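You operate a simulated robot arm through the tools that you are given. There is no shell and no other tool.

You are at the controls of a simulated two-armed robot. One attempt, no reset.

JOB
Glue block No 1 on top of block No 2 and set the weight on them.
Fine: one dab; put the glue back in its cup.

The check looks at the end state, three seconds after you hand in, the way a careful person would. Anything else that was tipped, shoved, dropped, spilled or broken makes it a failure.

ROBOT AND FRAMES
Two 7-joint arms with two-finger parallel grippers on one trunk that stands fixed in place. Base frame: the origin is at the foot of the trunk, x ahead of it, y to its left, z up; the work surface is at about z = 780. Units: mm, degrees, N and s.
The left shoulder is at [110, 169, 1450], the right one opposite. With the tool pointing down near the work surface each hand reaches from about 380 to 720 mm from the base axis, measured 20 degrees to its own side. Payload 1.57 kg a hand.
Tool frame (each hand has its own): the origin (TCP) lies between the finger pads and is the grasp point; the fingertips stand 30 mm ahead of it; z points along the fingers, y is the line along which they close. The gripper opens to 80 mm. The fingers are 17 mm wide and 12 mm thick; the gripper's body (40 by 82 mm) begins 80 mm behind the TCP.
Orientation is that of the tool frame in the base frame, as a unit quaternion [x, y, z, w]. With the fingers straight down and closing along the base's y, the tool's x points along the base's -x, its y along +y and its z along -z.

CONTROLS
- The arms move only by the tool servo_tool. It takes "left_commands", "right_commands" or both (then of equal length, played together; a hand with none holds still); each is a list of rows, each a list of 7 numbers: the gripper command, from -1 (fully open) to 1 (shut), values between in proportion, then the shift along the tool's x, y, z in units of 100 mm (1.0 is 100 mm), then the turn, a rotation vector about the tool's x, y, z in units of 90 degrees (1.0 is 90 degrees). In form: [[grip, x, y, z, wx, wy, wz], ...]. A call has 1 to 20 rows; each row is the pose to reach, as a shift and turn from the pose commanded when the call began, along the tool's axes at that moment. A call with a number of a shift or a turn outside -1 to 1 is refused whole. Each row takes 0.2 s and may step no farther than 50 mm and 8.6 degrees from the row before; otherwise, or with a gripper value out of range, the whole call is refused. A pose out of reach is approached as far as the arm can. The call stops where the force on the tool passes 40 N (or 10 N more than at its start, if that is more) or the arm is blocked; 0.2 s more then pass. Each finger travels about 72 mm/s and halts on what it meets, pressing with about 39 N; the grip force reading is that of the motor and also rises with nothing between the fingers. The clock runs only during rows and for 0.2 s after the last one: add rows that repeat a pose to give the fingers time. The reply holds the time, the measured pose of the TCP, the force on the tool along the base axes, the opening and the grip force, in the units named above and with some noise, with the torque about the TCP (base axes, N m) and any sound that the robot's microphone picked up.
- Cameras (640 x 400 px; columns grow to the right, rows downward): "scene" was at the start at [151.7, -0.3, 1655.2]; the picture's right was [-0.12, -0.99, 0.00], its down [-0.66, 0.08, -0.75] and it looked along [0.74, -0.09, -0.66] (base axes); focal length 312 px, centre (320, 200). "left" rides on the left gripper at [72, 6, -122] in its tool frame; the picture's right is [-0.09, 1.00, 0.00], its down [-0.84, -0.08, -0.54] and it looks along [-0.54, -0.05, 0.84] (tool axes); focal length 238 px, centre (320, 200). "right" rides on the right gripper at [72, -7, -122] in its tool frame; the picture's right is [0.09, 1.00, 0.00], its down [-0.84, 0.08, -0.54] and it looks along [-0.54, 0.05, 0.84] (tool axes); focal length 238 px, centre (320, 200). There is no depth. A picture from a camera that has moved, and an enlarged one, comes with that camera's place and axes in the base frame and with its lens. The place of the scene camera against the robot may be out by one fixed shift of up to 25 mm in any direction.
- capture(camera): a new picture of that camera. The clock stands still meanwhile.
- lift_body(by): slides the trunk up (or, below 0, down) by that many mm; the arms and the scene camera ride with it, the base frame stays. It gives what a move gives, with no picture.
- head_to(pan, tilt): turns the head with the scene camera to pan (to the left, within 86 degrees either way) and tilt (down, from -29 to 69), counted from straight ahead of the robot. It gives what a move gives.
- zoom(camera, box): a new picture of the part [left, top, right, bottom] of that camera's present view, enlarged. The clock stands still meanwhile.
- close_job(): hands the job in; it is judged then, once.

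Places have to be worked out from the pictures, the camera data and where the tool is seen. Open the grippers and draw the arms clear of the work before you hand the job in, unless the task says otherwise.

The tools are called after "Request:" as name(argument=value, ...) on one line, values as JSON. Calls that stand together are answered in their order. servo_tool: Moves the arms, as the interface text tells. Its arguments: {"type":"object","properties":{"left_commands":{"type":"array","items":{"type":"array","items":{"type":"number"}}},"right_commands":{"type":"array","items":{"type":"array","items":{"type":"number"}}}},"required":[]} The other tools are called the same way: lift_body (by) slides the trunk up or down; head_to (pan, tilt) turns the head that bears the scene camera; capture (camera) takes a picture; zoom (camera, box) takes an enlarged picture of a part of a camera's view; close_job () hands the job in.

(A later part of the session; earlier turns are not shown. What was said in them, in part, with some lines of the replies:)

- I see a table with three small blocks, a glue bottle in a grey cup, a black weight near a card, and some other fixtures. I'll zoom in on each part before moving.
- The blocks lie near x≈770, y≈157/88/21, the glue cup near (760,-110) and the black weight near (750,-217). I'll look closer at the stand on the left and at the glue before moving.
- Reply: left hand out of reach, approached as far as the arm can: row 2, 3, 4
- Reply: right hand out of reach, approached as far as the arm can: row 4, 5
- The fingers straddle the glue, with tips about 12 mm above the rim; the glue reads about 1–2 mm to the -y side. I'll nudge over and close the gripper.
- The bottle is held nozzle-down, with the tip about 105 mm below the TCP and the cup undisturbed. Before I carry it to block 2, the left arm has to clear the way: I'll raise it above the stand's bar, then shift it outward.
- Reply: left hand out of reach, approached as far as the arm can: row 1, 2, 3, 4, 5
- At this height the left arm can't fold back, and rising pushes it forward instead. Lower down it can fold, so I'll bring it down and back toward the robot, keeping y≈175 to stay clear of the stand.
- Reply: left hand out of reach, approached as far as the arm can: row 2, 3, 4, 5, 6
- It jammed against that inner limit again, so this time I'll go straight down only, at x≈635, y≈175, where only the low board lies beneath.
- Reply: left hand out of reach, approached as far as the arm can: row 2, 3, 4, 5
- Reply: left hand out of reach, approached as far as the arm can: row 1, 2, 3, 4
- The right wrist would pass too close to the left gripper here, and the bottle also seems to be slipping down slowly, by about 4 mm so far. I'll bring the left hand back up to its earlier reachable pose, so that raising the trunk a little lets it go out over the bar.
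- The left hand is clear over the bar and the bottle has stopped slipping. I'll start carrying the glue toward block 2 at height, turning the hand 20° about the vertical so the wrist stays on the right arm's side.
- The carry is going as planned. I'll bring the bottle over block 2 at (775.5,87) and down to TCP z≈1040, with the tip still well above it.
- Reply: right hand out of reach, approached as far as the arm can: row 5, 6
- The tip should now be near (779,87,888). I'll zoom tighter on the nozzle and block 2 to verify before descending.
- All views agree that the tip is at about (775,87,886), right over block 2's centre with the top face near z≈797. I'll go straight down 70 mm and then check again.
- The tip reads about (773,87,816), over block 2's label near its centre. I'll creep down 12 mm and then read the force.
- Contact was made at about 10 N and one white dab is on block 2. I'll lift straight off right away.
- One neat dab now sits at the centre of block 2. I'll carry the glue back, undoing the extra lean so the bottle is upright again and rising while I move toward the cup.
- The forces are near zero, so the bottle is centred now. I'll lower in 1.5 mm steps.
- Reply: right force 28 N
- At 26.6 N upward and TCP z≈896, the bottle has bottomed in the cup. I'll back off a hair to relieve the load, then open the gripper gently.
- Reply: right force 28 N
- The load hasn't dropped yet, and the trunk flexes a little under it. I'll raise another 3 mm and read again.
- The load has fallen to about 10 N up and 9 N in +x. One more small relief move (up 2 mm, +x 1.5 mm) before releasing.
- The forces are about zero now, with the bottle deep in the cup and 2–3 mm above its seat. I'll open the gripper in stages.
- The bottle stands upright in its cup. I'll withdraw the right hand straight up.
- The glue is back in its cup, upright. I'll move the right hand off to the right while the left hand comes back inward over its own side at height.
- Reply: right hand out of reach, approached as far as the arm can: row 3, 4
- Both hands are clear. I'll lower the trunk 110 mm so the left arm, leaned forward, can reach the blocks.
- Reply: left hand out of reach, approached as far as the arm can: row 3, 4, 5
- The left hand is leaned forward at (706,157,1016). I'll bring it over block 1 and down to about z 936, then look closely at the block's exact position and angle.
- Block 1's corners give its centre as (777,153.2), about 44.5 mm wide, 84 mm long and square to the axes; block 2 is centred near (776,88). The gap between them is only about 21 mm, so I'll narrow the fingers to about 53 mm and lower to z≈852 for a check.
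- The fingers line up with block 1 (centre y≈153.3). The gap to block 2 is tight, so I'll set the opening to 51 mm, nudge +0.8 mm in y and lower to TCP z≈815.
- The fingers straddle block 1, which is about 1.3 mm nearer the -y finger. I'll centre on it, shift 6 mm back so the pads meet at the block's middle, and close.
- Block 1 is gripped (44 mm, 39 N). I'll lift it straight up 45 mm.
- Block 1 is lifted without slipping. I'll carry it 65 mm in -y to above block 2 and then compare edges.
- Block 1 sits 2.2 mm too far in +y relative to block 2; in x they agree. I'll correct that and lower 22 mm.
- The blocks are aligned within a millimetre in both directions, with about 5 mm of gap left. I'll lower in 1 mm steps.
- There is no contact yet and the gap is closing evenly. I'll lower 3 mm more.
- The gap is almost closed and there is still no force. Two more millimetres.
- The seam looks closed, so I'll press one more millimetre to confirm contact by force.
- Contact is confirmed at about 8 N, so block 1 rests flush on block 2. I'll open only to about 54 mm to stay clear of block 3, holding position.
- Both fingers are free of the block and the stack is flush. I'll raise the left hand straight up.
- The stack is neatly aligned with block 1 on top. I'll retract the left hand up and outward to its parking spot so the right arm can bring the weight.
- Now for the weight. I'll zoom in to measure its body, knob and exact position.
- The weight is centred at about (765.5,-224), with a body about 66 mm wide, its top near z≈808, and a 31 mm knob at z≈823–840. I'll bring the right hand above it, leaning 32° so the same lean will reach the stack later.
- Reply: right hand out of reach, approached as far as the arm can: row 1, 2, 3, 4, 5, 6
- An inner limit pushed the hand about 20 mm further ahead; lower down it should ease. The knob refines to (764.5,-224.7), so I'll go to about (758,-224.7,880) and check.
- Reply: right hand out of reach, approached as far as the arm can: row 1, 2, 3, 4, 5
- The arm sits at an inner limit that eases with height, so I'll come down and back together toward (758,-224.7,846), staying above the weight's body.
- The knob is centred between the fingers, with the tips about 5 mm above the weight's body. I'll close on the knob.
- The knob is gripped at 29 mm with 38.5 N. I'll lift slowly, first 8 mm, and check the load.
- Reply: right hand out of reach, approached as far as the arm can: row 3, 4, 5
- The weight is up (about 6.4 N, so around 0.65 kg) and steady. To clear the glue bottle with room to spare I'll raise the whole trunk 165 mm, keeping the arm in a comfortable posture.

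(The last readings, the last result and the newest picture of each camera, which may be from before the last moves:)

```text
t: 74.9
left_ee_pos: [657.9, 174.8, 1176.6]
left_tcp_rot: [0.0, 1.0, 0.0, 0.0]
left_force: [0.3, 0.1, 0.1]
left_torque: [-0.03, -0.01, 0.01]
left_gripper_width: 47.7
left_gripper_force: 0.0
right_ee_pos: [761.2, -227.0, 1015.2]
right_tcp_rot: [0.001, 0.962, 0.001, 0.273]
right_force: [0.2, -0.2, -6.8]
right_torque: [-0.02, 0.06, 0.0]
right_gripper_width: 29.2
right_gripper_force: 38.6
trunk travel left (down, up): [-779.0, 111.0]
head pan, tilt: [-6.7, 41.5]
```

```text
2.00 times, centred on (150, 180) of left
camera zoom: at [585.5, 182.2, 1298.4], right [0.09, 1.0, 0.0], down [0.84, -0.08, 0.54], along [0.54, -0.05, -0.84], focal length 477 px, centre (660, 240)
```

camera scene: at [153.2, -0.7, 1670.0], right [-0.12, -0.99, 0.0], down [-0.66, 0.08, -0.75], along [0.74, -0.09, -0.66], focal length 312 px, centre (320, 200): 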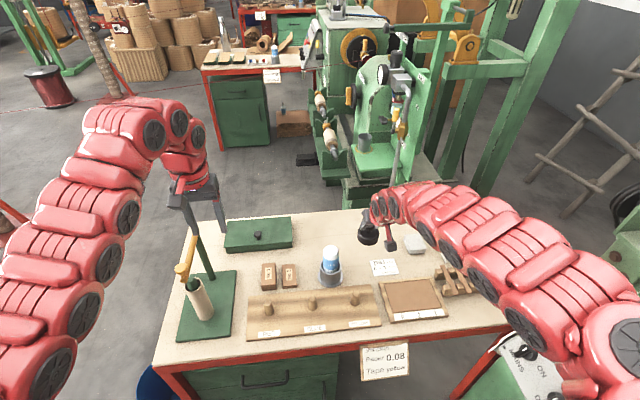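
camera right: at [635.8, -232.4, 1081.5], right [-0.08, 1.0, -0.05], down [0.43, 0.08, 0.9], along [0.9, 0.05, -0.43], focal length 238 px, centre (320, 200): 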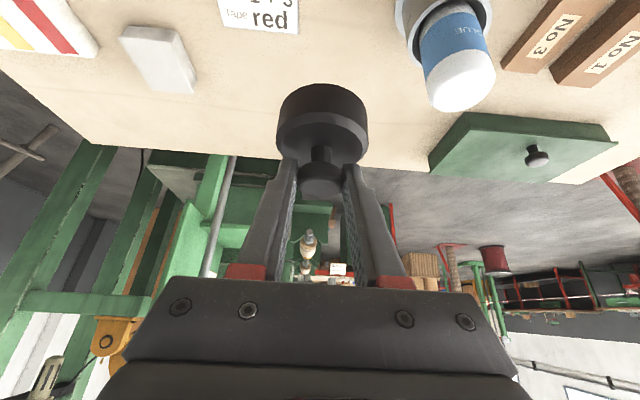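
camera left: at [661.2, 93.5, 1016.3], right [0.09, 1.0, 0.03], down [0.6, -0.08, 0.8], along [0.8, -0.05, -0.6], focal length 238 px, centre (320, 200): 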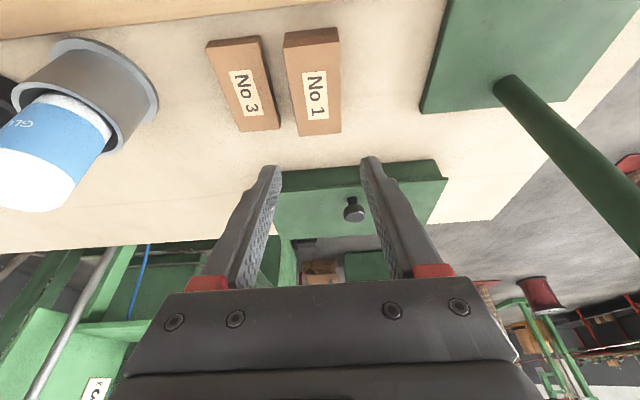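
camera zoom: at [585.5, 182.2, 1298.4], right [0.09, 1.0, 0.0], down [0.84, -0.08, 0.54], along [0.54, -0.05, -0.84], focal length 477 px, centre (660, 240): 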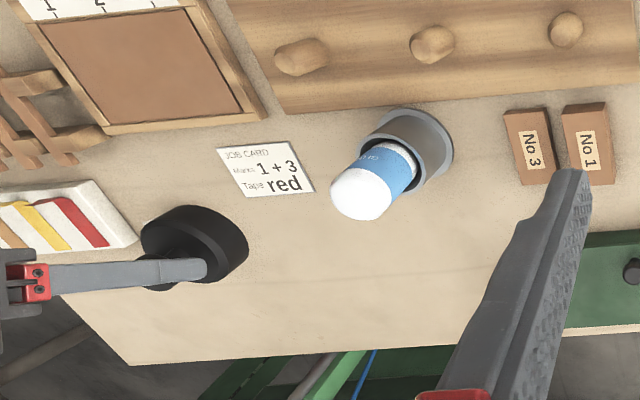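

The weight hangs steady with its underside at about z 952, above the bottle's top at 930. I'll carry it in +y, rising 10 mm more while passing over the glue.

Request:
servo_tool(right_commands=[[1, -0.06, 0.05, -0.03, 0, 0, 0], [1, -0.1, 0.2, -0.043, 0, 0, 0], [1, -0.121, 0.4, -0.043, 0, 0, 0], [1, -0.121, 0.6, -0.043, 0, 0, 0], [1, -0.121, 0.8, -0.043, 0, 0, 0], [1, -0.121, 0.95, -0.043, 0, 0, 0]])

Request:
capture(camera="right")

Request:
zoom(camera="scene", box=[250, 180, 450, 320])

```text
t: 76.3
left_ee_pos: [657.4, 175.0, 1176.4]
left_tcp_rot: [0.0, 1.0, -0.001, 0.0]
left_force: [0.4, -0.6, 0.1]
left_torque: [0.01, -0.01, -0.02]
left_gripper_width: 47.9
left_gripper_force: 0.1
right_ee_pos: [769.0, -129.2, 1025.0]
right_tcp_rot: [0.001, 0.962, 0.001, 0.274]
right_force: [-0.8, 0.6, -6.4]
right_torque: [-0.01, 0.05, -0.03]
right_gripper_width: 29.1
right_gripper_force: 39.4
trunk travel left (down, up): [-779.0, 111.0]
head pan, tilt: [-6.7, 41.5]
```

```text
taken
camera right: at [644.0, -136.3, 1091.4], right [-0.08, 1.0, -0.05], down [0.43, 0.08, 0.9], along [0.9, 0.05, -0.43], focal length 238 px, centre (320, 200)
```

right: 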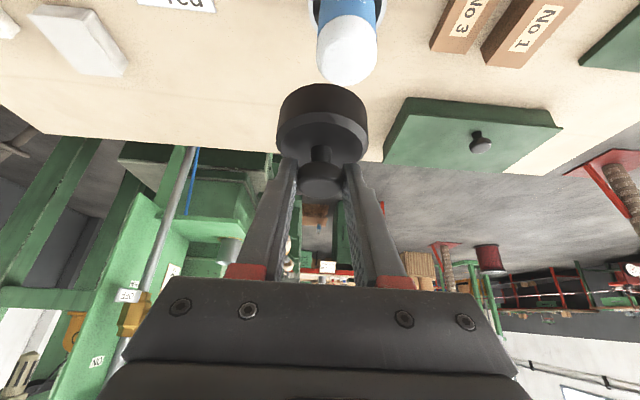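

```text
2.86 times, centred on (350, 250) of scene
camera zoom: at [153.0, 0.1, 1670.0], right [-0.12, -0.99, 0.0], down [-0.66, 0.08, -0.75], along [0.74, -0.09, -0.66], focal length 890 px, centre (234, 57)
```

zoom: 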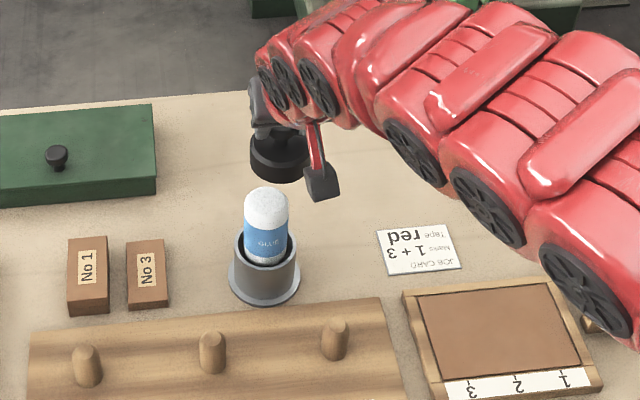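

The weight has cleared the glue bottle. I'll continue in +y and begin turning the hand.

Request:
servo_tool(right_commands=[[1, 0, 0.19, 0, -0.0117, 0, -0.0189], [1, 0, 0.38, 0, -0.0234, 0, -0.0378], [1, 0, 0.57, 0, -0.0352, 0, -0.0566], [1, 0, 0.76, 0, -0.0469, 0, -0.0755], [1, 0, 0.95, 0, -0.0586, 0, -0.0944]])

Request:
capture(camera="right")

```text
t: 77.5
left_ee_pos: [656.2, 176.3, 1176.5]
left_tcp_rot: [0.0, 1.0, -0.001, 0.0]
left_force: [0.4, -0.3, 0.3]
left_torque: [0.0, -0.01, 0.04]
left_gripper_width: 48.0
left_gripper_force: 0.1
right_ee_pos: [767.5, -35.8, 1025.5]
right_tcp_rot: [-0.083, 0.958, 0.024, 0.272]
right_force: [0.3, -0.8, -5.9]
right_torque: [-0.02, 0.12, 0.01]
right_gripper_width: 29.1
right_gripper_force: 39.0
trunk travel left (down, up): [-779.0, 111.0]
head pan, tilt: [-6.7, 41.5]
```

```text
taken
camera right: at [644.9, -63.5, 1091.6], right [-0.25, 0.97, -0.05], down [0.41, 0.15, 0.9], along [0.88, 0.21, -0.43], focal length 238 px, centre (320, 200)
```

right: 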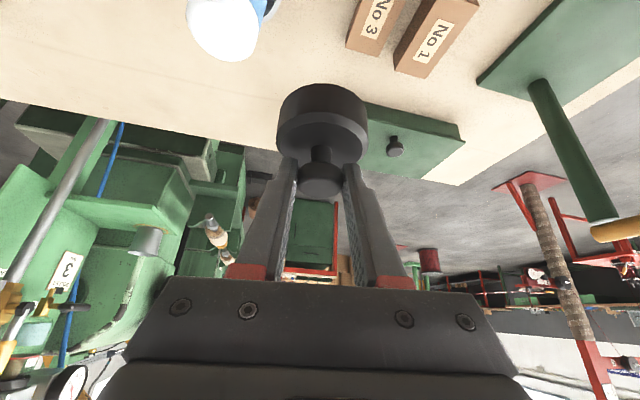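

Still steady. I'll move on to y≈54 with the turn completed to 20°.

Request:
servo_tool(right_commands=[[1, -0.03, 0.177, 0.019, -0.0117, 0, -0.0189], [1, -0.06, 0.353, 0.037, -0.0234, 0, -0.0378], [1, -0.09, 0.53, 0.056, -0.0352, 0, -0.0566], [1, -0.12, 0.706, 0.074, -0.0469, 0, -0.0755], [1, -0.15, 0.883, 0.093, -0.0586, 0, -0.0944], [1, -0.15, 0.883, 0.093, -0.0586, 0, -0.0944]])

Request:
capture(camera="right")

Request:
capture(camera="scene")

Request:
capture(camera="left")

```text
t: 78.9
left_ee_pos: [658.2, 175.4, 1175.7]
left_tcp_rot: [0.0, 1.0, 0.0, 0.0]
left_force: [-0.3, -0.4, -0.2]
left_torque: [0.0, 0.0, 0.04]
left_gripper_width: 48.2
left_gripper_force: 0.1
right_ee_pos: [771.0, 54.4, 1026.0]
right_tcp_rot: [-0.167, 0.947, 0.048, 0.269]
right_force: [0.4, 0.2, -7.2]
right_torque: [-0.02, 0.04, 0.0]
right_gripper_width: 29.1
right_gripper_force: 39.1
trunk travel left (down, up): [-779.0, 111.0]
head pan, tilt: [-6.7, 41.5]
```

```text
taken
camera right: at [655.5, 5.1, 1092.4], right [-0.41, 0.91, -0.05], down [0.38, 0.22, 0.9], along [0.83, 0.35, -0.43], focal length 238 px, centre (320, 200)
```

right: 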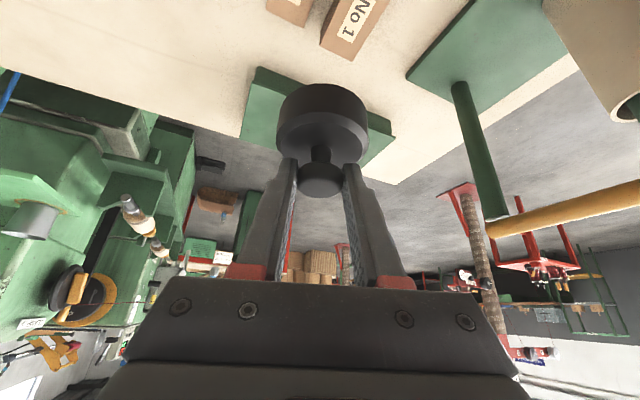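

```text
taken
camera scene: at [152.8, -0.7, 1670.1], right [-0.12, -0.99, 0.0], down [-0.66, 0.08, -0.75], along [0.74, -0.09, -0.66], focal length 312 px, centre (320, 200)
```

scene: 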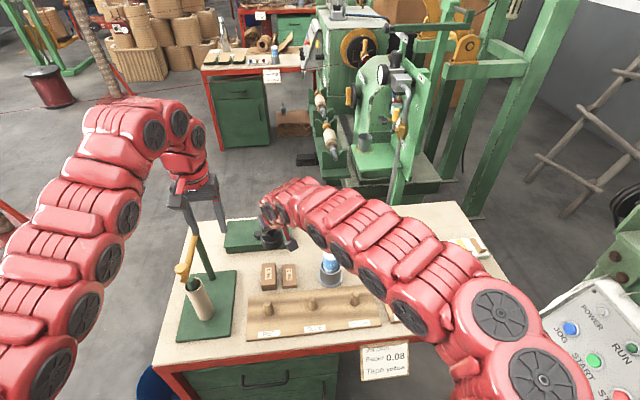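

```text
taken
camera left: at [585.3, 182.1, 1298.6], right [0.09, 1.0, 0.0], down [0.84, -0.08, 0.54], along [0.54, -0.05, -0.84], focal length 238 px, centre (320, 200)
```

left: 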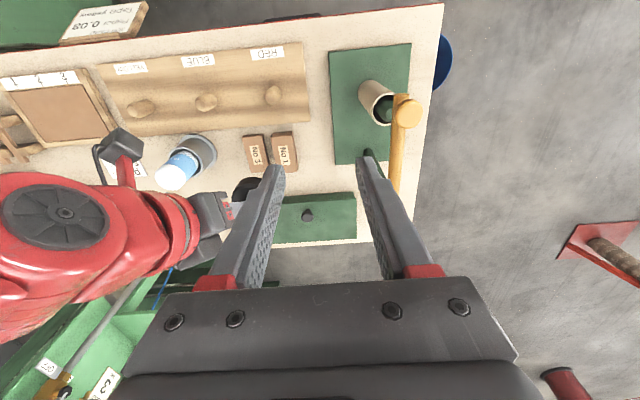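

The weight is steady with a clear path, and both arms keep about 40 mm between them. I'll move the last 30 mm to bring the weight above the stack.

Request:
servo_tool(right_commands=[[1, -0.024, 0.095, 0.015, 0, 0, 0], [1, -0.048, 0.19, 0.03, 0, 0, 0], [1, -0.072, 0.286, 0.045, 0, 0, 0], [1, -0.072, 0.286, 0.045, 0, 0, 0]])

Request:
lift_body(by=-80)

Request:
capture(camera="right")

Request:
capture(camera="scene")

Request:
capture(camera="left")

```text
t: 79.9
left_ee_pos: [656.5, 173.6, 1176.6]
left_tcp_rot: [0.0, 1.0, 0.0, 0.0]
left_force: [0.3, 0.0, 0.0]
left_torque: [-0.01, 0.01, 0.01]
left_gripper_width: 48.2
left_gripper_force: 0.0
right_ee_pos: [771.9, 84.1, 1026.9]
right_tcp_rot: [-0.166, 0.947, 0.048, 0.269]
right_force: [0.5, -0.6, -7.5]
right_torque: [-0.08, 0.04, 0.01]
right_gripper_width: 29.2
right_gripper_force: 39.2
trunk travel left (down, up): [-779.0, 111.0]
head pan, tilt: [-6.7, 41.5]
```

```text
t: 81.0
left_ee_pos: [657.1, 174.7, 1096.3]
left_tcp_rot: [0.0, 1.0, -0.002, 0.001]
left_force: [-1.1, 0.7, -0.3]
left_torque: [-0.02, 0.01, 0.02]
left_gripper_width: 48.0
left_gripper_force: 0.1
right_ee_pos: [770.3, 83.1, 946.8]
right_tcp_rot: [-0.167, 0.947, 0.048, 0.269]
right_force: [0.0, -0.3, -7.6]
right_torque: [-0.01, 0.03, -0.01]
right_gripper_width: 29.2
right_gripper_force: 38.8
trunk travel left (down, up): [-699.0, 191.0]
head pan, tilt: [-6.7, 41.5]
```

```text
taken
camera right: at [654.5, 34.9, 1013.4], right [-0.41, 0.91, -0.05], down [0.37, 0.22, 0.9], along [0.83, 0.35, -0.43], focal length 238 px, centre (320, 200)
```

right: 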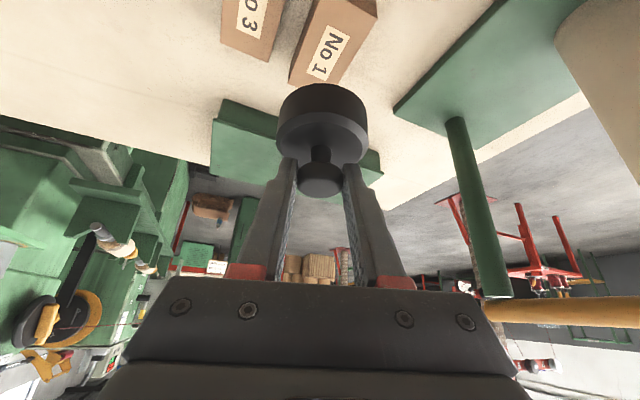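

```text
taken
camera scene: at [152.6, -0.2, 1590.1], right [-0.12, -0.99, 0.0], down [-0.66, 0.08, -0.75], along [0.74, -0.09, -0.66], focal length 312 px, centre (320, 200)
```

scene: 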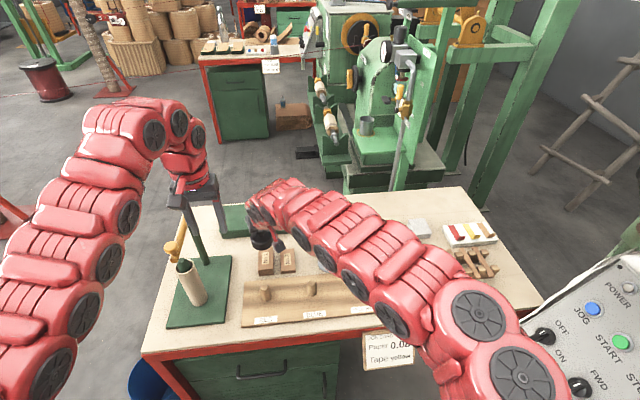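

```text
taken
camera left: at [585.1, 182.5, 1218.6], right [0.09, 1.0, 0.0], down [0.84, -0.08, 0.54], along [0.54, -0.05, -0.84], focal length 238 px, centre (320, 200)
```

left: 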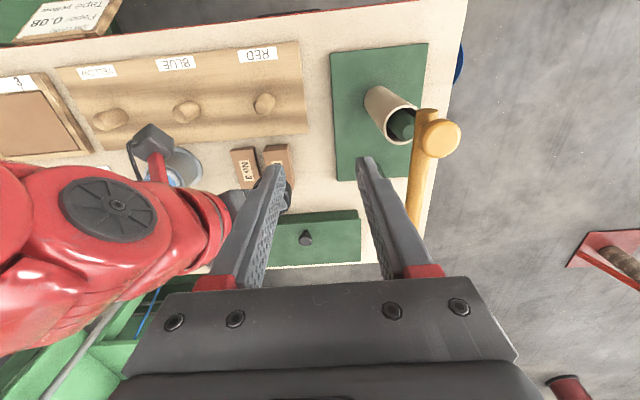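

I'll zoom in to check the weight's position over the stack.

Request:
zoom(camera="scene", box=[220, 200, 320, 290])

Request:
zoom(camera="right", box=[220, 0, 420, 220])

Request:
zoom(camera="left", box=[200, 110, 340, 230])

```text
4.44 times, centred on (270, 245) of scene
camera zoom: at [152.6, -0.2, 1590.1], right [-0.12, -0.99, 0.0], down [-0.66, 0.08, -0.75], along [0.74, -0.09, -0.66], focal length 1384 px, centre (542, 0)
```

zoom: 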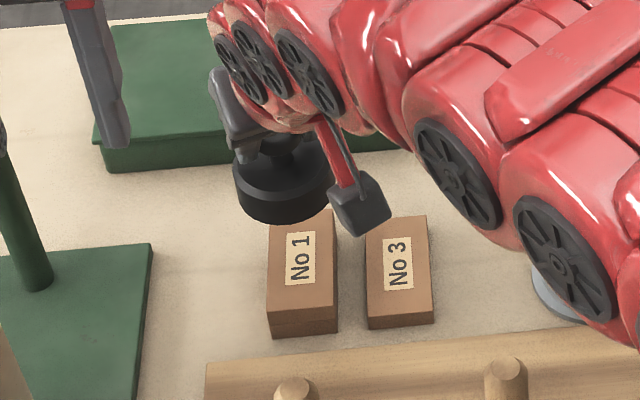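

```text
1.82 times, centred on (320, 110) of right
camera zoom: at [654.5, 34.9, 1013.4], right [-0.41, 0.91, -0.05], down [0.37, 0.22, 0.9], along [0.83, 0.35, -0.43], focal length 433 px, centre (320, 364)
```

zoom: 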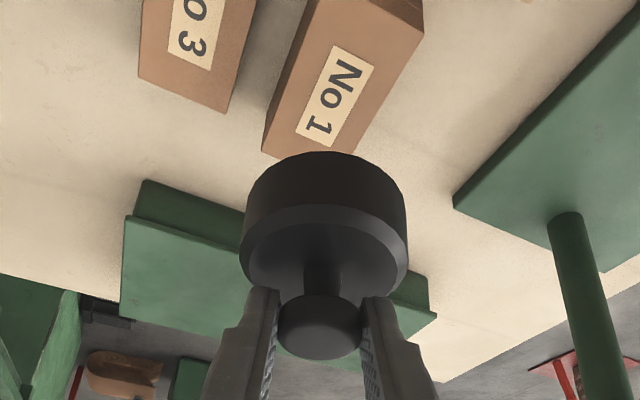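

```text
3.33 times, centred on (270, 170) of left
camera zoom: at [585.1, 182.5, 1218.6], right [0.09, 1.0, 0.0], down [0.84, -0.08, 0.54], along [0.54, -0.05, -0.84], focal length 794 px, centre (487, 300)
```

zoom: 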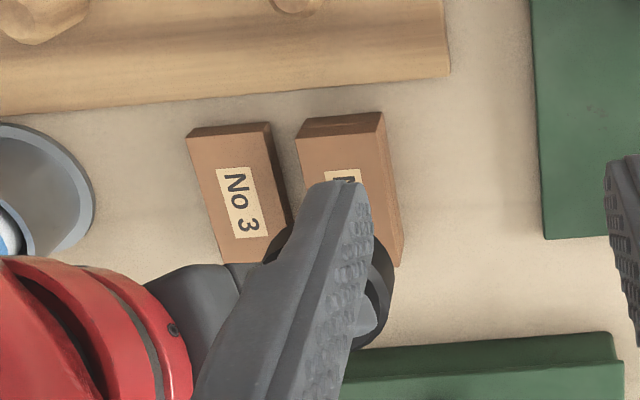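

The right camera puts the weight at about (777,86), while the scene view hints it may be a few mm further in +y. I'll take tighter views to settle that.

Request:
zoom(camera="scene", box=[245, 215, 305, 275])

Request:
zoom(camera="left", box=[230, 140, 310, 220])

```text
6.67 times, centred on (275, 245) of scene
camera zoom: at [152.6, -0.2, 1590.1], right [-0.12, -0.99, 0.0], down [-0.66, 0.08, -0.75], along [0.74, -0.09, -0.66], focal length 2077 px, centre (620, -100)
```

zoom: 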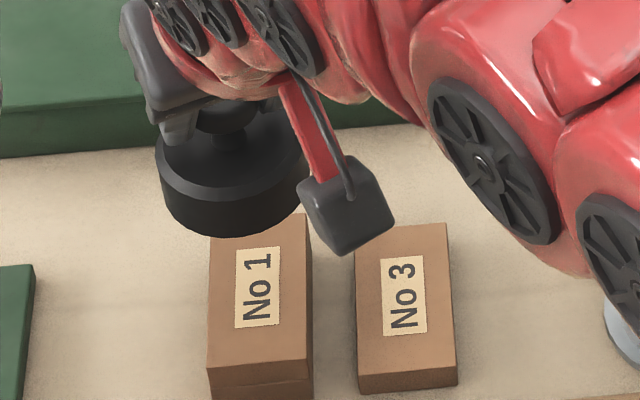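

```text
5.00 times, centred on (270, 180) of left
camera zoom: at [585.1, 182.5, 1218.6], right [0.09, 1.0, 0.0], down [0.84, -0.08, 0.54], along [0.54, -0.05, -0.84], focal length 1192 px, centre (570, 300)
```

zoom: 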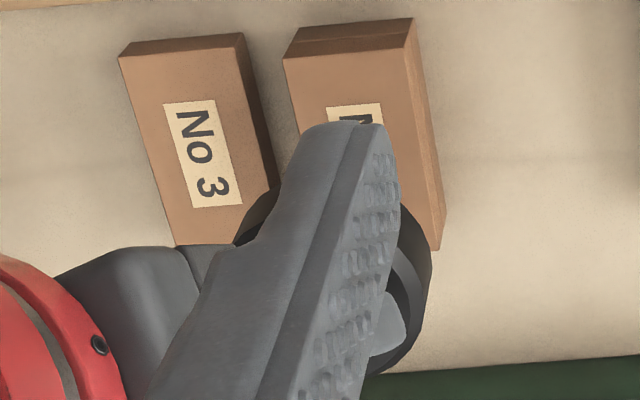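

Both views put the weight within about 2 mm of the stack's centre. I'll lower the trunk 50 mm, leaving about 19 mm to go, and then check.

Request:
lift_body(by=-50)

Request:
zoom(camera="scene", box=[235, 190, 315, 270])

Request:
zoom(camera="right", box=[220, 0, 420, 220])

Request:
zoom(camera="left", box=[230, 140, 310, 220])

```text
t: 82.0
left_ee_pos: [657.5, 175.1, 1046.8]
left_tcp_rot: [-0.001, 1.0, -0.001, 0.0]
left_force: [0.0, 0.2, -0.6]
left_torque: [0.0, -0.03, -0.01]
left_gripper_width: 47.8
left_gripper_force: 0.0
right_ee_pos: [771.1, 82.9, 896.5]
right_tcp_rot: [-0.167, 0.947, 0.049, 0.27]
right_force: [-0.1, 0.2, -6.2]
right_torque: [0.0, 0.03, -0.03]
right_gripper_width: 29.3
right_gripper_force: 39.0
trunk travel left (down, up): [-649.0, 241.0]
head pan, tilt: [-6.7, 41.5]
```

```text
5.00 times, centred on (275, 230) of scene
camera zoom: at [152.5, -0.2, 1540.1], right [-0.12, -0.99, 0.0], down [-0.66, 0.08, -0.75], along [0.74, -0.09, -0.66], focal length 1558 px, centre (545, 50)
```

zoom: 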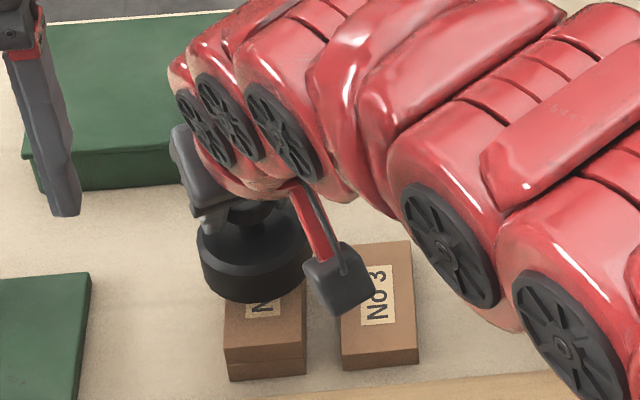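

```text
1.82 times, centred on (320, 110) of right
camera zoom: at [654.4, 34.8, 963.4], right [-0.41, 0.91, -0.05], down [0.37, 0.22, 0.9], along [0.83, 0.35, -0.43], focal length 433 px, centre (320, 364)
```

zoom: 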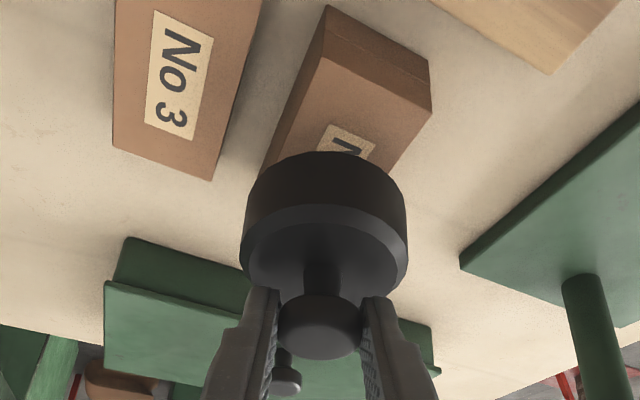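

```text
5.00 times, centred on (270, 180) of left
camera zoom: at [585.0, 182.6, 1168.6], right [0.09, 1.0, 0.0], down [0.84, -0.08, 0.54], along [0.54, -0.05, -0.84], focal length 1192 px, centre (570, 300)
```

zoom: 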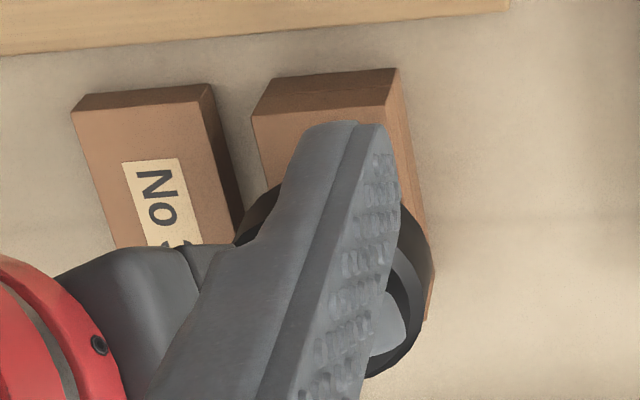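

The weight is over the stack's centre to within a few mm. I'll nudge it (-2,-2.5) mm and go down 12 mm.

Request:
servo_tool(right_commands=[[1, 0.023, -0.017, -0.014, 0, 0, 0], [1, 0.044, -0.017, 0.019, 0, 0, 0], [1, 0.065, -0.017, 0.053, 0, 0, 0], [1, 0.087, -0.017, 0.087, 0, 0, 0], [1, 0.087, -0.017, 0.087, 0, 0, 0]])

Request:
zoom(camera="scene", box=[235, 190, 315, 270])

Request:
zoom(camera="right", box=[220, 0, 420, 220])

```text
t: 83.2
left_ee_pos: [656.4, 175.7, 1046.6]
left_tcp_rot: [0.0, 1.0, -0.001, 0.001]
left_force: [-1.2, 0.5, 0.3]
left_torque: [0.01, 0.0, 0.03]
left_gripper_width: 47.8
left_gripper_force: 0.2
right_ee_pos: [767.1, 81.5, 884.7]
right_tcp_rot: [-0.166, 0.947, 0.048, 0.269]
right_force: [-0.2, -0.3, -5.9]
right_torque: [0.0, 0.07, 0.0]
right_gripper_width: 29.2
right_gripper_force: 39.0
trunk travel left (down, up): [-649.0, 241.0]
head pan, tilt: [-6.7, 41.5]
```

```text
5.00 times, centred on (275, 230) of scene
camera zoom: at [152.8, -0.2, 1540.1], right [-0.12, -0.99, 0.0], down [-0.66, 0.08, -0.75], along [0.74, -0.09, -0.66], focal length 1558 px, centre (545, 50)
```

zoom: 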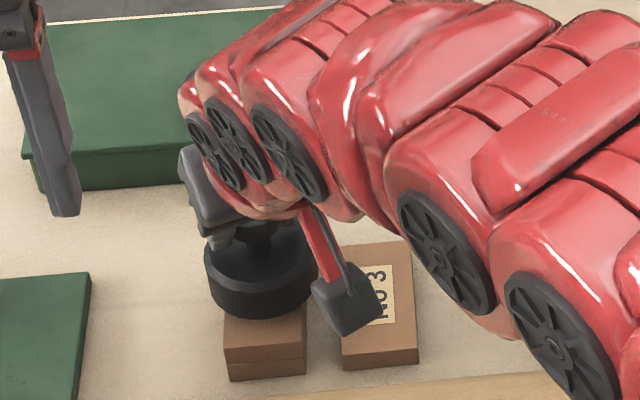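

```text
1.82 times, centred on (320, 110) of right
camera zoom: at [652.2, 32.5, 951.2], right [-0.41, 0.91, -0.05], down [0.37, 0.22, 0.9], along [0.83, 0.35, -0.43], focal length 433 px, centre (320, 364)
```

zoom: 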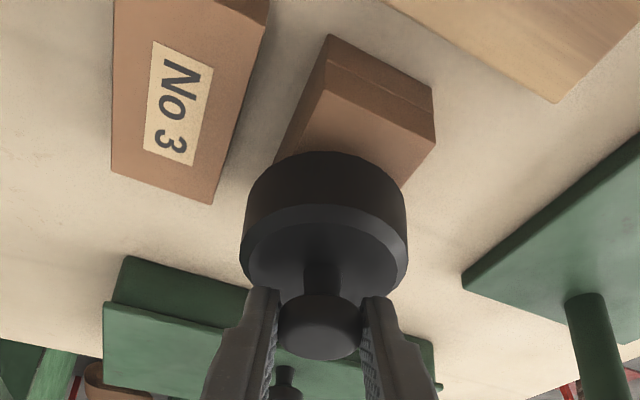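

The weight is centred, with an estimated gap of about 7 mm. I'll lower 4 mm, then go in 1 mm steps.

Request:
servo_tool(right_commands=[[1, 0.0106, 0, 0.017, 0, 0, 0], [1, 0.0212, 0, 0.0339, 0, 0, 0], [1, 0.0265, 0, 0.0424, 0, 0, 0], [1, 0.0265, 0, 0.0424, 0, 0, 0]])

Request:
zoom(camera="scene", box=[245, 220, 305, 270])

```text
t: 84.2
left_ee_pos: [656.6, 175.6, 1046.0]
left_tcp_rot: [0.0, 1.0, -0.001, 0.0]
left_force: [0.1, 0.0, -0.8]
left_torque: [0.02, 0.02, 0.03]
left_gripper_width: 48.3
left_gripper_force: 0.0
right_ee_pos: [767.6, 81.5, 879.6]
right_tcp_rot: [-0.167, 0.947, 0.049, 0.27]
right_force: [0.8, 0.4, -6.2]
right_torque: [-0.01, 0.02, 0.01]
right_gripper_width: 29.3
right_gripper_force: 38.6
trunk travel left (down, up): [-649.0, 241.0]
head pan, tilt: [-6.7, 41.5]
```

```text
8.00 times, centred on (275, 245) of scene
camera zoom: at [152.8, -0.2, 1540.1], right [-0.12, -0.99, 0.0], down [-0.66, 0.08, -0.75], along [0.74, -0.09, -0.66], focal length 2492 px, centre (680, -160)
```

zoom: 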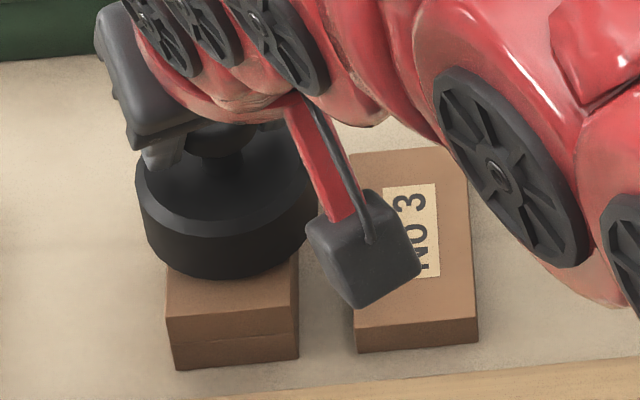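

The full weight is still hanging. I'll lower 2 mm more in 1 mm steps.

Request:
servo_tool(right_commands=[[1, 0.0053, 0, 0.0085, 0, 0, 0], [1, 0.0106, 0, 0.017, 0, 0, 0], [1, 0.0106, 0, 0.017, 0, 0, 0]])

Request:
zoom(camera="scene", box=[245, 220, 305, 270])

```text
t: 85.0
left_ee_pos: [656.5, 175.9, 1046.2]
left_tcp_rot: [0.0, 1.0, -0.001, 0.0]
left_force: [0.4, -0.2, -0.1]
left_torque: [-0.02, 0.0, 0.0]
left_gripper_width: 47.8
left_gripper_force: 0.1
right_ee_pos: [768.1, 81.5, 877.9]
right_tcp_rot: [-0.166, 0.947, 0.048, 0.27]
right_force: [0.2, 0.3, -6.9]
right_torque: [-0.06, 0.04, 0.0]
right_gripper_width: 29.2
right_gripper_force: 38.7
trunk travel left (down, up): [-649.0, 241.0]
head pan, tilt: [-6.7, 41.5]
```

```text
8.00 times, centred on (275, 245) of scene
camera zoom: at [152.8, -0.2, 1540.0], right [-0.12, -0.99, 0.0], down [-0.66, 0.08, -0.75], along [0.74, -0.09, -0.66], focal length 2492 px, centre (680, -160)
```

zoom: 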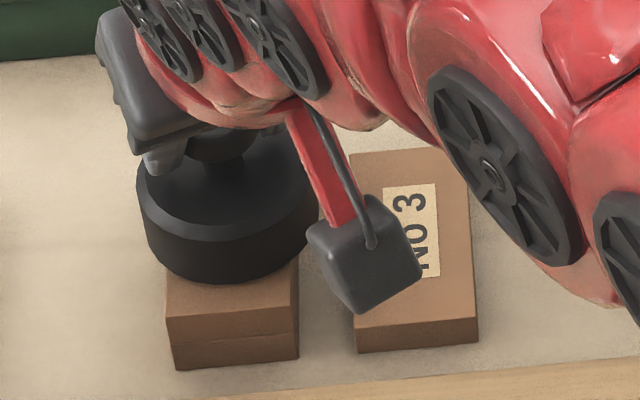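

Still hanging. Two more 1 mm steps.

Request:
servo_tool(right_commands=[[1, 0.0053, 0, 0.0085, 0, 0, 0], [1, 0.0106, 0, 0.017, 0, 0, 0], [1, 0.0106, 0, 0.017, 0, 0, 0]])

Request:
zoom(camera="scene", box=[245, 220, 305, 270])

```text
t: 85.8
left_ee_pos: [656.4, 174.7, 1046.6]
left_tcp_rot: [-0.001, 1.0, -0.001, -0.001]
left_force: [0.1, 0.3, 0.1]
left_torque: [0.03, 0.02, 0.02]
left_gripper_width: 47.9
left_gripper_force: 0.0
right_ee_pos: [768.5, 81.0, 877.1]
right_tcp_rot: [-0.167, 0.947, 0.048, 0.269]
right_force: [0.1, 1.0, -1.9]
right_torque: [0.05, 0.02, 0.01]
right_gripper_width: 29.2
right_gripper_force: 38.7
trunk travel left (down, up): [-649.0, 241.0]
head pan, tilt: [-6.7, 41.5]
```

```text
8.00 times, centred on (275, 245) of scene
camera zoom: at [152.2, -0.1, 1540.2], right [-0.12, -0.99, 0.0], down [-0.66, 0.08, -0.75], along [0.74, -0.09, -0.66], focal length 2492 px, centre (680, -160)
```

zoom: 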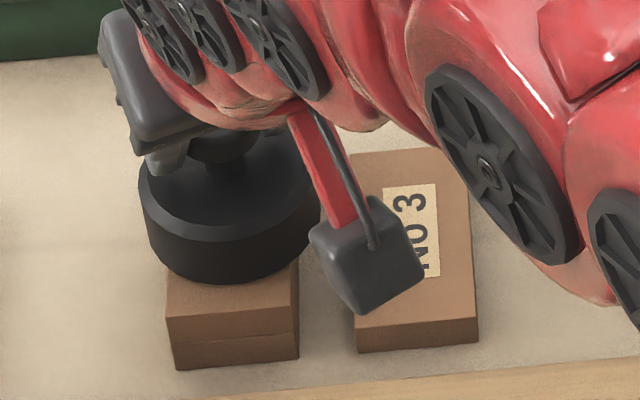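

Contact: most of the weight is now carried by the stack. Half a millimetre more, then I'll open the fingers gently.

Request:
servo_tool(right_commands=[[1, 0.003, 0, 0.005, 0, 0, 0], [1, 0.003, 0, 0.005, 0, 0, 0]])

```text
t: 86.4
left_ee_pos: [656.1, 174.8, 1048.0]
left_tcp_rot: [0.001, 1.0, -0.001, -0.001]
left_force: [-0.4, -0.1, 0.5]
left_torque: [0.0, 0.0, 0.02]
left_gripper_width: 48.1
left_gripper_force: 0.0
right_ee_pos: [769.2, 80.1, 877.1]
right_tcp_rot: [-0.166, 0.947, 0.048, 0.27]
right_force: [0.2, 0.8, 2.3]
right_torque: [0.04, -0.05, 0.01]
right_gripper_width: 28.9
right_gripper_force: 38.7
trunk travel left (down, up): [-649.0, 241.0]
head pan, tilt: [-6.7, 41.5]
```

The stack now carries the whole weight, plus about 2 N of press. I'll release in small stages.

Request:
servo_tool(right_commands=[[0.25, 0, 0, 0, 0, 0, 0], [0.18, 0, 0, 0, 0, 0, 0], [0.05, 0, 0, 0, 0, 0, 0], [-0.2, 0, 0, 0, 0, 0, 0], [-0.5, 0, 0, 0, 0, 0, 0], [-0.5, 0, 0, 0, 0, 0, 0]])

Request:
capture(camera="right")

Request:
zoom(camera="scene", box=[235, 210, 315, 280])

```text
t: 87.8
left_ee_pos: [656.4, 174.8, 1047.0]
left_tcp_rot: [0.0, 1.0, 0.0, 0.0]
left_force: [-0.1, -0.1, -0.4]
left_torque: [0.03, 0.05, 0.01]
left_gripper_width: 47.9
left_gripper_force: 0.0
right_ee_pos: [768.3, 80.7, 876.0]
right_tcp_rot: [-0.166, 0.947, 0.048, 0.27]
right_force: [0.3, 0.4, -0.6]
right_torque: [-0.01, 0.04, -0.02]
right_gripper_width: 60.1
right_gripper_force: 0.1
trunk travel left (down, up): [-649.0, 241.0]
head pan, tilt: [-6.7, 41.5]
```

```text
taken
camera right: at [652.4, 32.1, 942.3], right [-0.41, 0.91, -0.05], down [0.37, 0.22, 0.9], along [0.83, 0.35, -0.43], focal length 238 px, centre (320, 200)
```

right: 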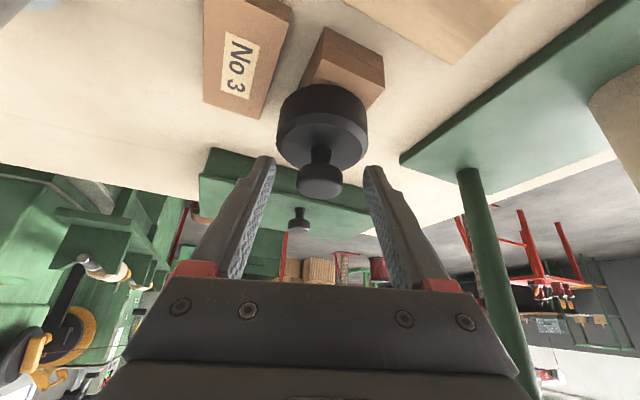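

```text
5.71 times, centred on (275, 245) of scene
camera zoom: at [151.7, -0.3, 1540.2], right [-0.12, -0.99, 0.0], down [-0.66, 0.08, -0.75], along [0.74, -0.09, -0.66], focal length 1780 px, centre (577, -57)
```

zoom: 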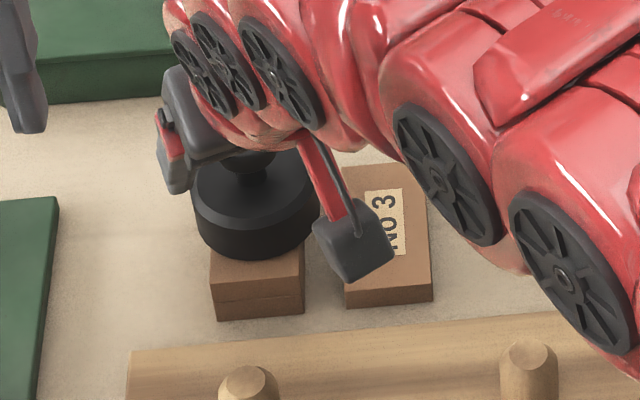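

The weight stands level on the stack and the knob is free. I'll raise the right hand straight up.

Request:
servo_tool(right_commands=[[-0.5, -0.053, 0, -0.085, 0, 0, 0], [-0.5, -0.159, 0, -0.254, 0, 0, 0], [-0.5, -0.318, 0, -0.509, 0, 0, 0], [-0.5, -0.477, 0, -0.763, 0, 0, 0], [-0.5, -0.53, 0, -0.848, 0, 0, 0]])

Request:
capture(camera="right")

Request:
capture(camera="scene")

```text
t: 89.0
left_ee_pos: [656.9, 175.5, 1047.9]
left_tcp_rot: [0.0, 1.0, 0.0, 0.0]
left_force: [-0.4, 0.5, 0.6]
left_torque: [0.02, 0.0, -0.03]
left_gripper_width: 47.9
left_gripper_force: 0.2
right_ee_pos: [768.2, 79.9, 977.7]
right_tcp_rot: [-0.168, 0.947, 0.049, 0.27]
right_force: [-0.3, 0.0, -0.4]
right_torque: [-0.01, 0.03, 0.0]
right_gripper_width: 59.9
right_gripper_force: 0.1
trunk travel left (down, up): [-649.0, 241.0]
head pan, tilt: [-6.7, 41.5]
```

```text
taken
camera right: at [652.8, 31.7, 1042.9], right [-0.41, 0.91, -0.05], down [0.37, 0.22, 0.9], along [0.83, 0.36, -0.43], focal length 238 px, centre (320, 200)
```

right: 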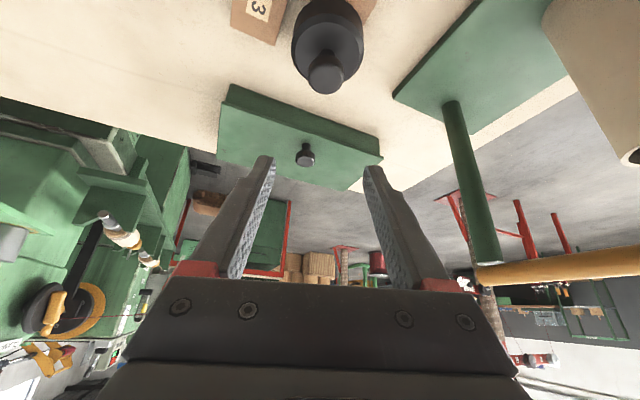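

```text
taken
camera scene: at [151.8, -0.2, 1540.2], right [-0.12, -0.99, 0.0], down [-0.66, 0.08, -0.75], along [0.74, -0.09, -0.66], focal length 312 px, centre (320, 200)
```

scene: 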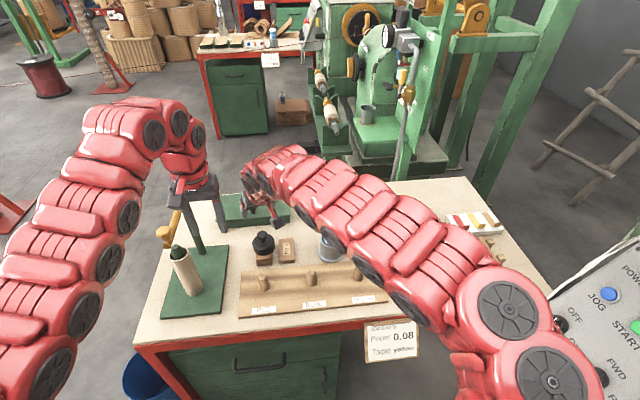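

The weight sits squarely on the glued pair. I'll raise the trunk 100 mm so both hands can draw away high above everything.

Request:
lift_body(by=100)

Request:
servo_tool(right_commands=[[-0.5, 0.05, -0.2, 0, 0.0117, 0, 0.0189], [-0.5, 0.1, -0.4, 0, 0.0234, 0, 0.0378], [-0.5, 0.15, -0.6, 0, 0.0352, 0, 0.0566], [-0.5, 0.2, -0.8, 0, 0.0469, 0, 0.0755], [-0.5, 0.25, -0.95, 0, 0.0586, 0, 0.0944]])

Request:
capture(camera="scene")

```text
t: 90.3
left_ee_pos: [656.6, 173.9, 1146.3]
left_tcp_rot: [0.0, 1.0, -0.001, 0.0]
left_force: [-0.6, 0.5, -0.4]
left_torque: [0.03, -0.04, 0.02]
left_gripper_width: 48.0
left_gripper_force: 0.2
right_ee_pos: [768.9, 80.9, 1075.7]
right_tcp_rot: [-0.167, 0.947, 0.048, 0.269]
right_force: [0.4, 0.6, 0.2]
right_torque: [0.01, -0.01, -0.04]
right_gripper_width: 60.1
right_gripper_force: 0.1
trunk travel left (down, up): [-749.0, 141.0]
head pan, tilt: [-6.7, 41.5]
```

```text
t: 91.5
left_ee_pos: [657.1, 173.8, 1146.9]
left_tcp_rot: [-0.001, 1.0, 0.0, 0.0]
left_force: [0.9, 0.8, 0.7]
left_torque: [0.02, -0.02, 0.0]
left_gripper_width: 47.9
left_gripper_force: 0.0
right_ee_pos: [781.4, -17.1, 1062.9]
right_tcp_rot: [-0.082, 0.958, 0.024, 0.273]
right_force: [-0.9, -0.2, 0.7]
right_torque: [0.0, 0.0, 0.03]
right_gripper_width: 60.2
right_gripper_force: 0.2
trunk travel left (down, up): [-749.0, 141.0]
head pan, tilt: [-6.7, 41.5]
```

```text
taken
camera scene: at [151.7, -0.6, 1640.2], right [-0.12, -0.99, 0.0], down [-0.66, 0.08, -0.75], along [0.74, -0.09, -0.66], focal length 312 px, centre (320, 200)
```

scene: 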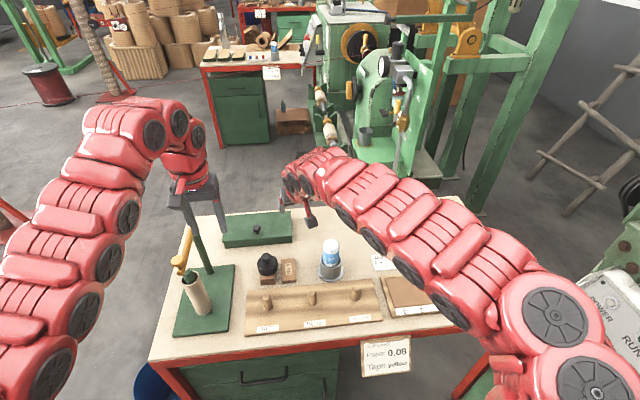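

Clear so far. I'll continue drawing the right hand away and move the left hand out at the same time, with both grippers open.

Request:
servo_tool(left_commands=[[-0.6, 0, 0.2, 0, 0, 0, 0], [-1, 0, 0.4, 0, 0, 0, 0], [-1, 0, 0.6, 0, 0, 0, 0], [-1, 0, 0.8, 0, 0, 0, 0], [-1, 0, 0.95, 0, 0, 0, 0]], right_commands=[[-0.5, 0.034, -0.184, -0.045, 0.0117, 0, 0.0189], [-0.5, 0.068, -0.367, -0.09, 0.0234, 0, 0.0378], [-0.5, 0.103, -0.551, -0.134, 0.0352, 0, 0.0566], [-0.5, 0.137, -0.734, -0.179, 0.0469, 0, 0.0755], [-0.5, 0.171, -0.918, -0.224, 0.0586, 0, 0.0944]])

Request:
servo_tool(right_commands=[[-1, 0, -0.2, 0, 0, 0.03, 0], [-1, 0, -0.4, 0, 0, 0.06, 0], [-1, 0, -0.6, 0, 0, 0.09, 0], [-1, 0, -0.8, 0, 0, 0.12, 0], [-1, 0, -1.0, 0, 0, 0.15, 0]])

Request:
servo_tool(right_commands=[[-1, 0.05, -0.2, 0, 0, 0.04, 0], [-1, 0.1, -0.4, 0, 0, 0.08, 0], [-1, 0.15, -0.6, 0, 0, 0.12, 0], [-1, 0.2, -0.8, 0, 0, 0.16, 0], [-1, 0.2, -0.8, 0, 0, 0.18, 0]])

Request:
capture(camera="scene")

Request:
capture(camera="right")

Request:
capture(camera="left")

```text
t: 92.7
left_ee_pos: [654.8, 270.6, 1147.5]
left_tcp_rot: [0.0, 1.0, -0.002, 0.0]
left_force: [-0.1, 0.3, 0.8]
left_torque: [0.02, 0.0, -0.02]
left_gripper_width: 80.0
left_gripper_force: 0.1
right_ee_pos: [779.3, -111.7, 1071.3]
right_tcp_rot: [0.001, 0.962, 0.001, 0.274]
right_force: [-0.6, 0.5, -0.1]
right_torque: [-0.03, 0.02, -0.01]
right_gripper_width: 60.2
right_gripper_force: 0.1
right hand out of reach, approached as far as the arm can: row 4, 5
trunk travel left (down, up): [-749.0, 141.0]
head pan, tilt: [-6.7, 41.5]
```

```text
t: 93.9
left_ee_pos: [654.1, 268.8, 1145.8]
left_tcp_rot: [0.0, 1.0, -0.001, 0.0]
left_force: [-0.4, 0.0, 0.0]
left_torque: [0.0, 0.01, -0.05]
left_gripper_width: 79.8
left_gripper_force: 0.0
right_ee_pos: [778.5, -212.1, 1071.6]
right_tcp_rot: [0.0, 0.987, 0.001, 0.159]
right_force: [-0.8, -0.8, 0.4]
right_torque: [0.0, 0.02, -0.04]
right_gripper_width: 79.9
right_gripper_force: 0.1
trunk travel left (down, up): [-749.0, 141.0]
head pan, tilt: [-6.7, 41.5]
```

```text
t: 95.1
left_ee_pos: [655.1, 271.2, 1147.2]
left_tcp_rot: [-0.001, 1.0, 0.0, -0.001]
left_force: [0.4, -0.1, -0.1]
left_torque: [0.05, -0.01, -0.01]
left_gripper_width: 80.1
left_gripper_force: 0.1
right_ee_pos: [720.9, -278.8, 1063.8]
right_tcp_rot: [-0.001, 1.0, 0.001, 0.017]
right_force: [-0.1, 0.1, -0.2]
right_torque: [-0.03, 0.02, -0.02]
right_gripper_width: 80.2
right_gripper_force: 0.1
right hand out of reach, approached as far as the arm can: row 3, 4, 5
trunk travel left (down, up): [-749.0, 141.0]
head pan, tilt: [-6.7, 41.5]
```

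```text
taken
camera scene: at [152.4, -1.3, 1640.1], right [-0.12, -0.99, 0.0], down [-0.66, 0.08, -0.75], along [0.74, -0.09, -0.66], focal length 312 px, centre (320, 200)
```

scene: 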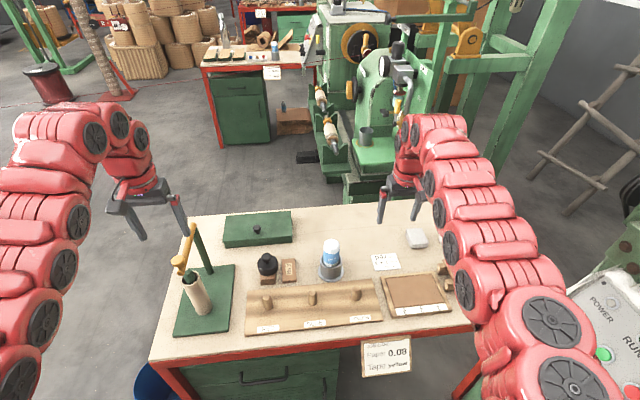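

```text
taken
camera right: at [644.6, -285.9, 1183.4], right [-0.09, 1.0, 0.0], down [0.82, 0.08, 0.57], along [0.57, 0.05, -0.82], focal length 238 px, centre (320, 200)
```

right: 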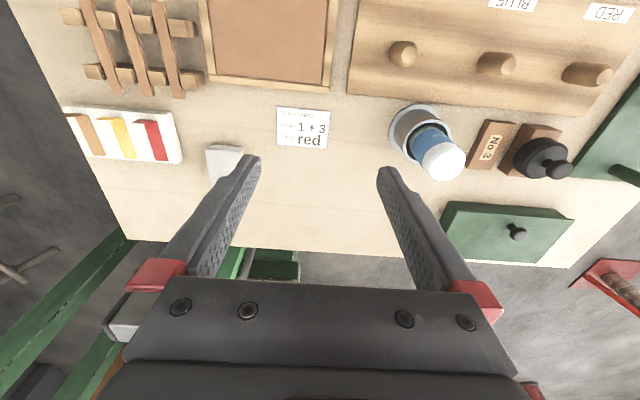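

```text
taken
camera left: at [583.3, 277.5, 1268.7], right [0.09, 1.0, 0.0], down [0.84, -0.08, 0.54], along [0.54, -0.05, -0.84], focal length 238 px, centre (320, 200)
```

left: 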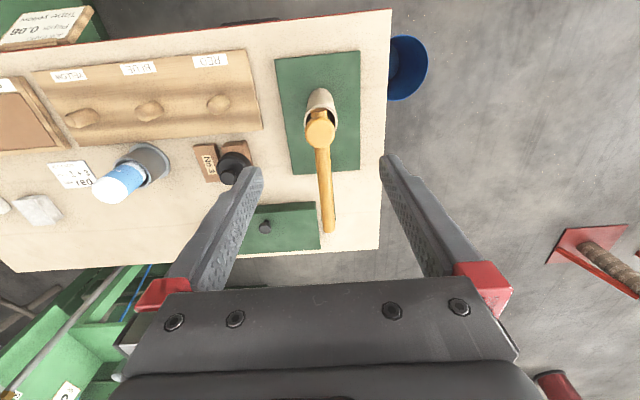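

Both hands are clear and open. I'll take a last close look at the stack, the weight, the glue and the surroundings before handing in.

Request:
zoom(camera="scene", box=[230, 220, 350, 300])

Request:
zoom(camera="right", box=[370, 80, 600, 220])

Request:
zoom(camera="left", box=[80, 110, 280, 230])

Request:
zoom(camera="scene", box=[150, 200, 470, 380])

```text
5.00 times, centred on (290, 260) of scene
camera zoom: at [152.4, -1.3, 1640.1], right [-0.12, -0.99, 0.0], down [-0.66, 0.08, -0.75], along [0.74, -0.09, -0.66], focal length 1558 px, centre (470, -100)
```

zoom: 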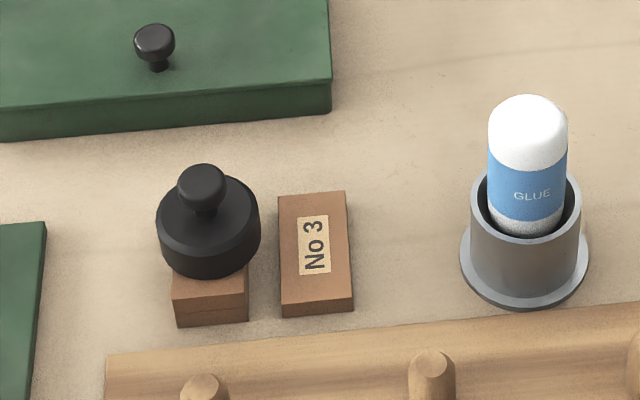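

```text
2.78 times, centred on (485, 150) of right
camera zoom: at [644.6, -285.9, 1183.4], right [-0.09, 1.0, 0.0], down [0.82, 0.08, 0.57], along [0.57, 0.05, -0.82], focal length 663 px, centre (-139, 339)
```

zoom: 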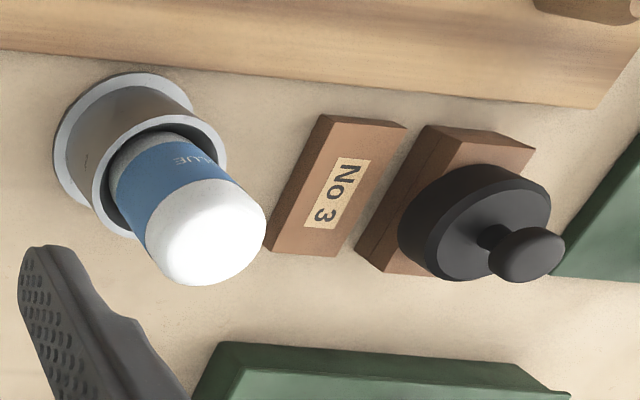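

```text
3.20 times, centred on (180, 170) of left
camera zoom: at [583.3, 277.5, 1268.7], right [0.09, 1.0, 0.0], down [0.84, -0.08, 0.54], along [0.54, -0.05, -0.84], focal length 763 px, centre (768, 296)
```

zoom: 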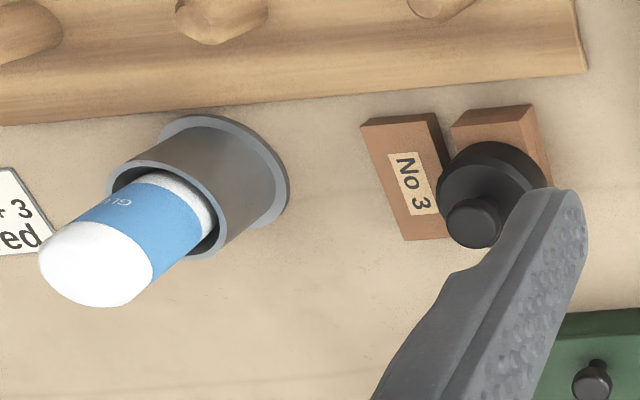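

```text
2.00 times, centred on (310, 290) of scene
camera zoom: at [152.4, -1.3, 1640.1], right [-0.12, -0.99, 0.0], down [-0.66, 0.08, -0.75], along [0.74, -0.09, -0.66], focal length 623 px, centre (340, 20)
```

zoom: 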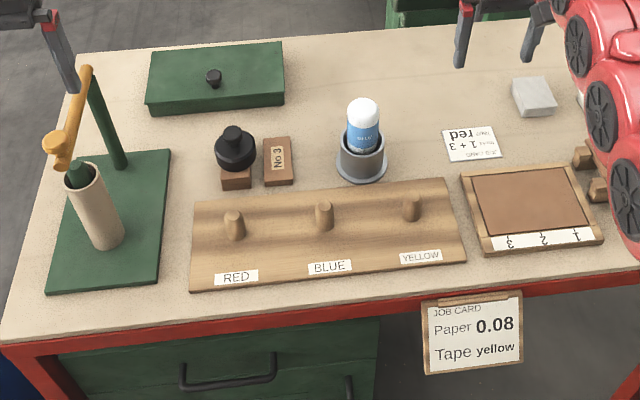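

Block 1 lies flush on block 2 with the weight level on top, the glue stands in its cup, and nothing else has been disturbed. The grippers are open and clear, so I'm handing the job in.

Request:
close_job()

```text
The job is handed in.
```

The job is handed in. Block No 1 is glued on top of block No 2 with one dab, and the weight stands on the pair. I don't have the result of the check.

- **Glue:** the single dab is near the middle of block No 2's top face. The bottle is back upright in its cup, nozzle down. It touched the cup's inner walls on the way in, and at one point I pressed it down at about 26 N before backing off and letting go. The cup didn't move.
- **Blocks:** block No 1 sits flush on block No 2, lined up to about a millimetre before I set it down. Block No 2 stayed where it was.
- **Weight:** it looks level and is centred on the stack to within a few millimetres.
- **Everything else:** in the last pictures nothing else on the bench had been tipped, shoved or spilled. Both grippers are open and raised clear of the work.
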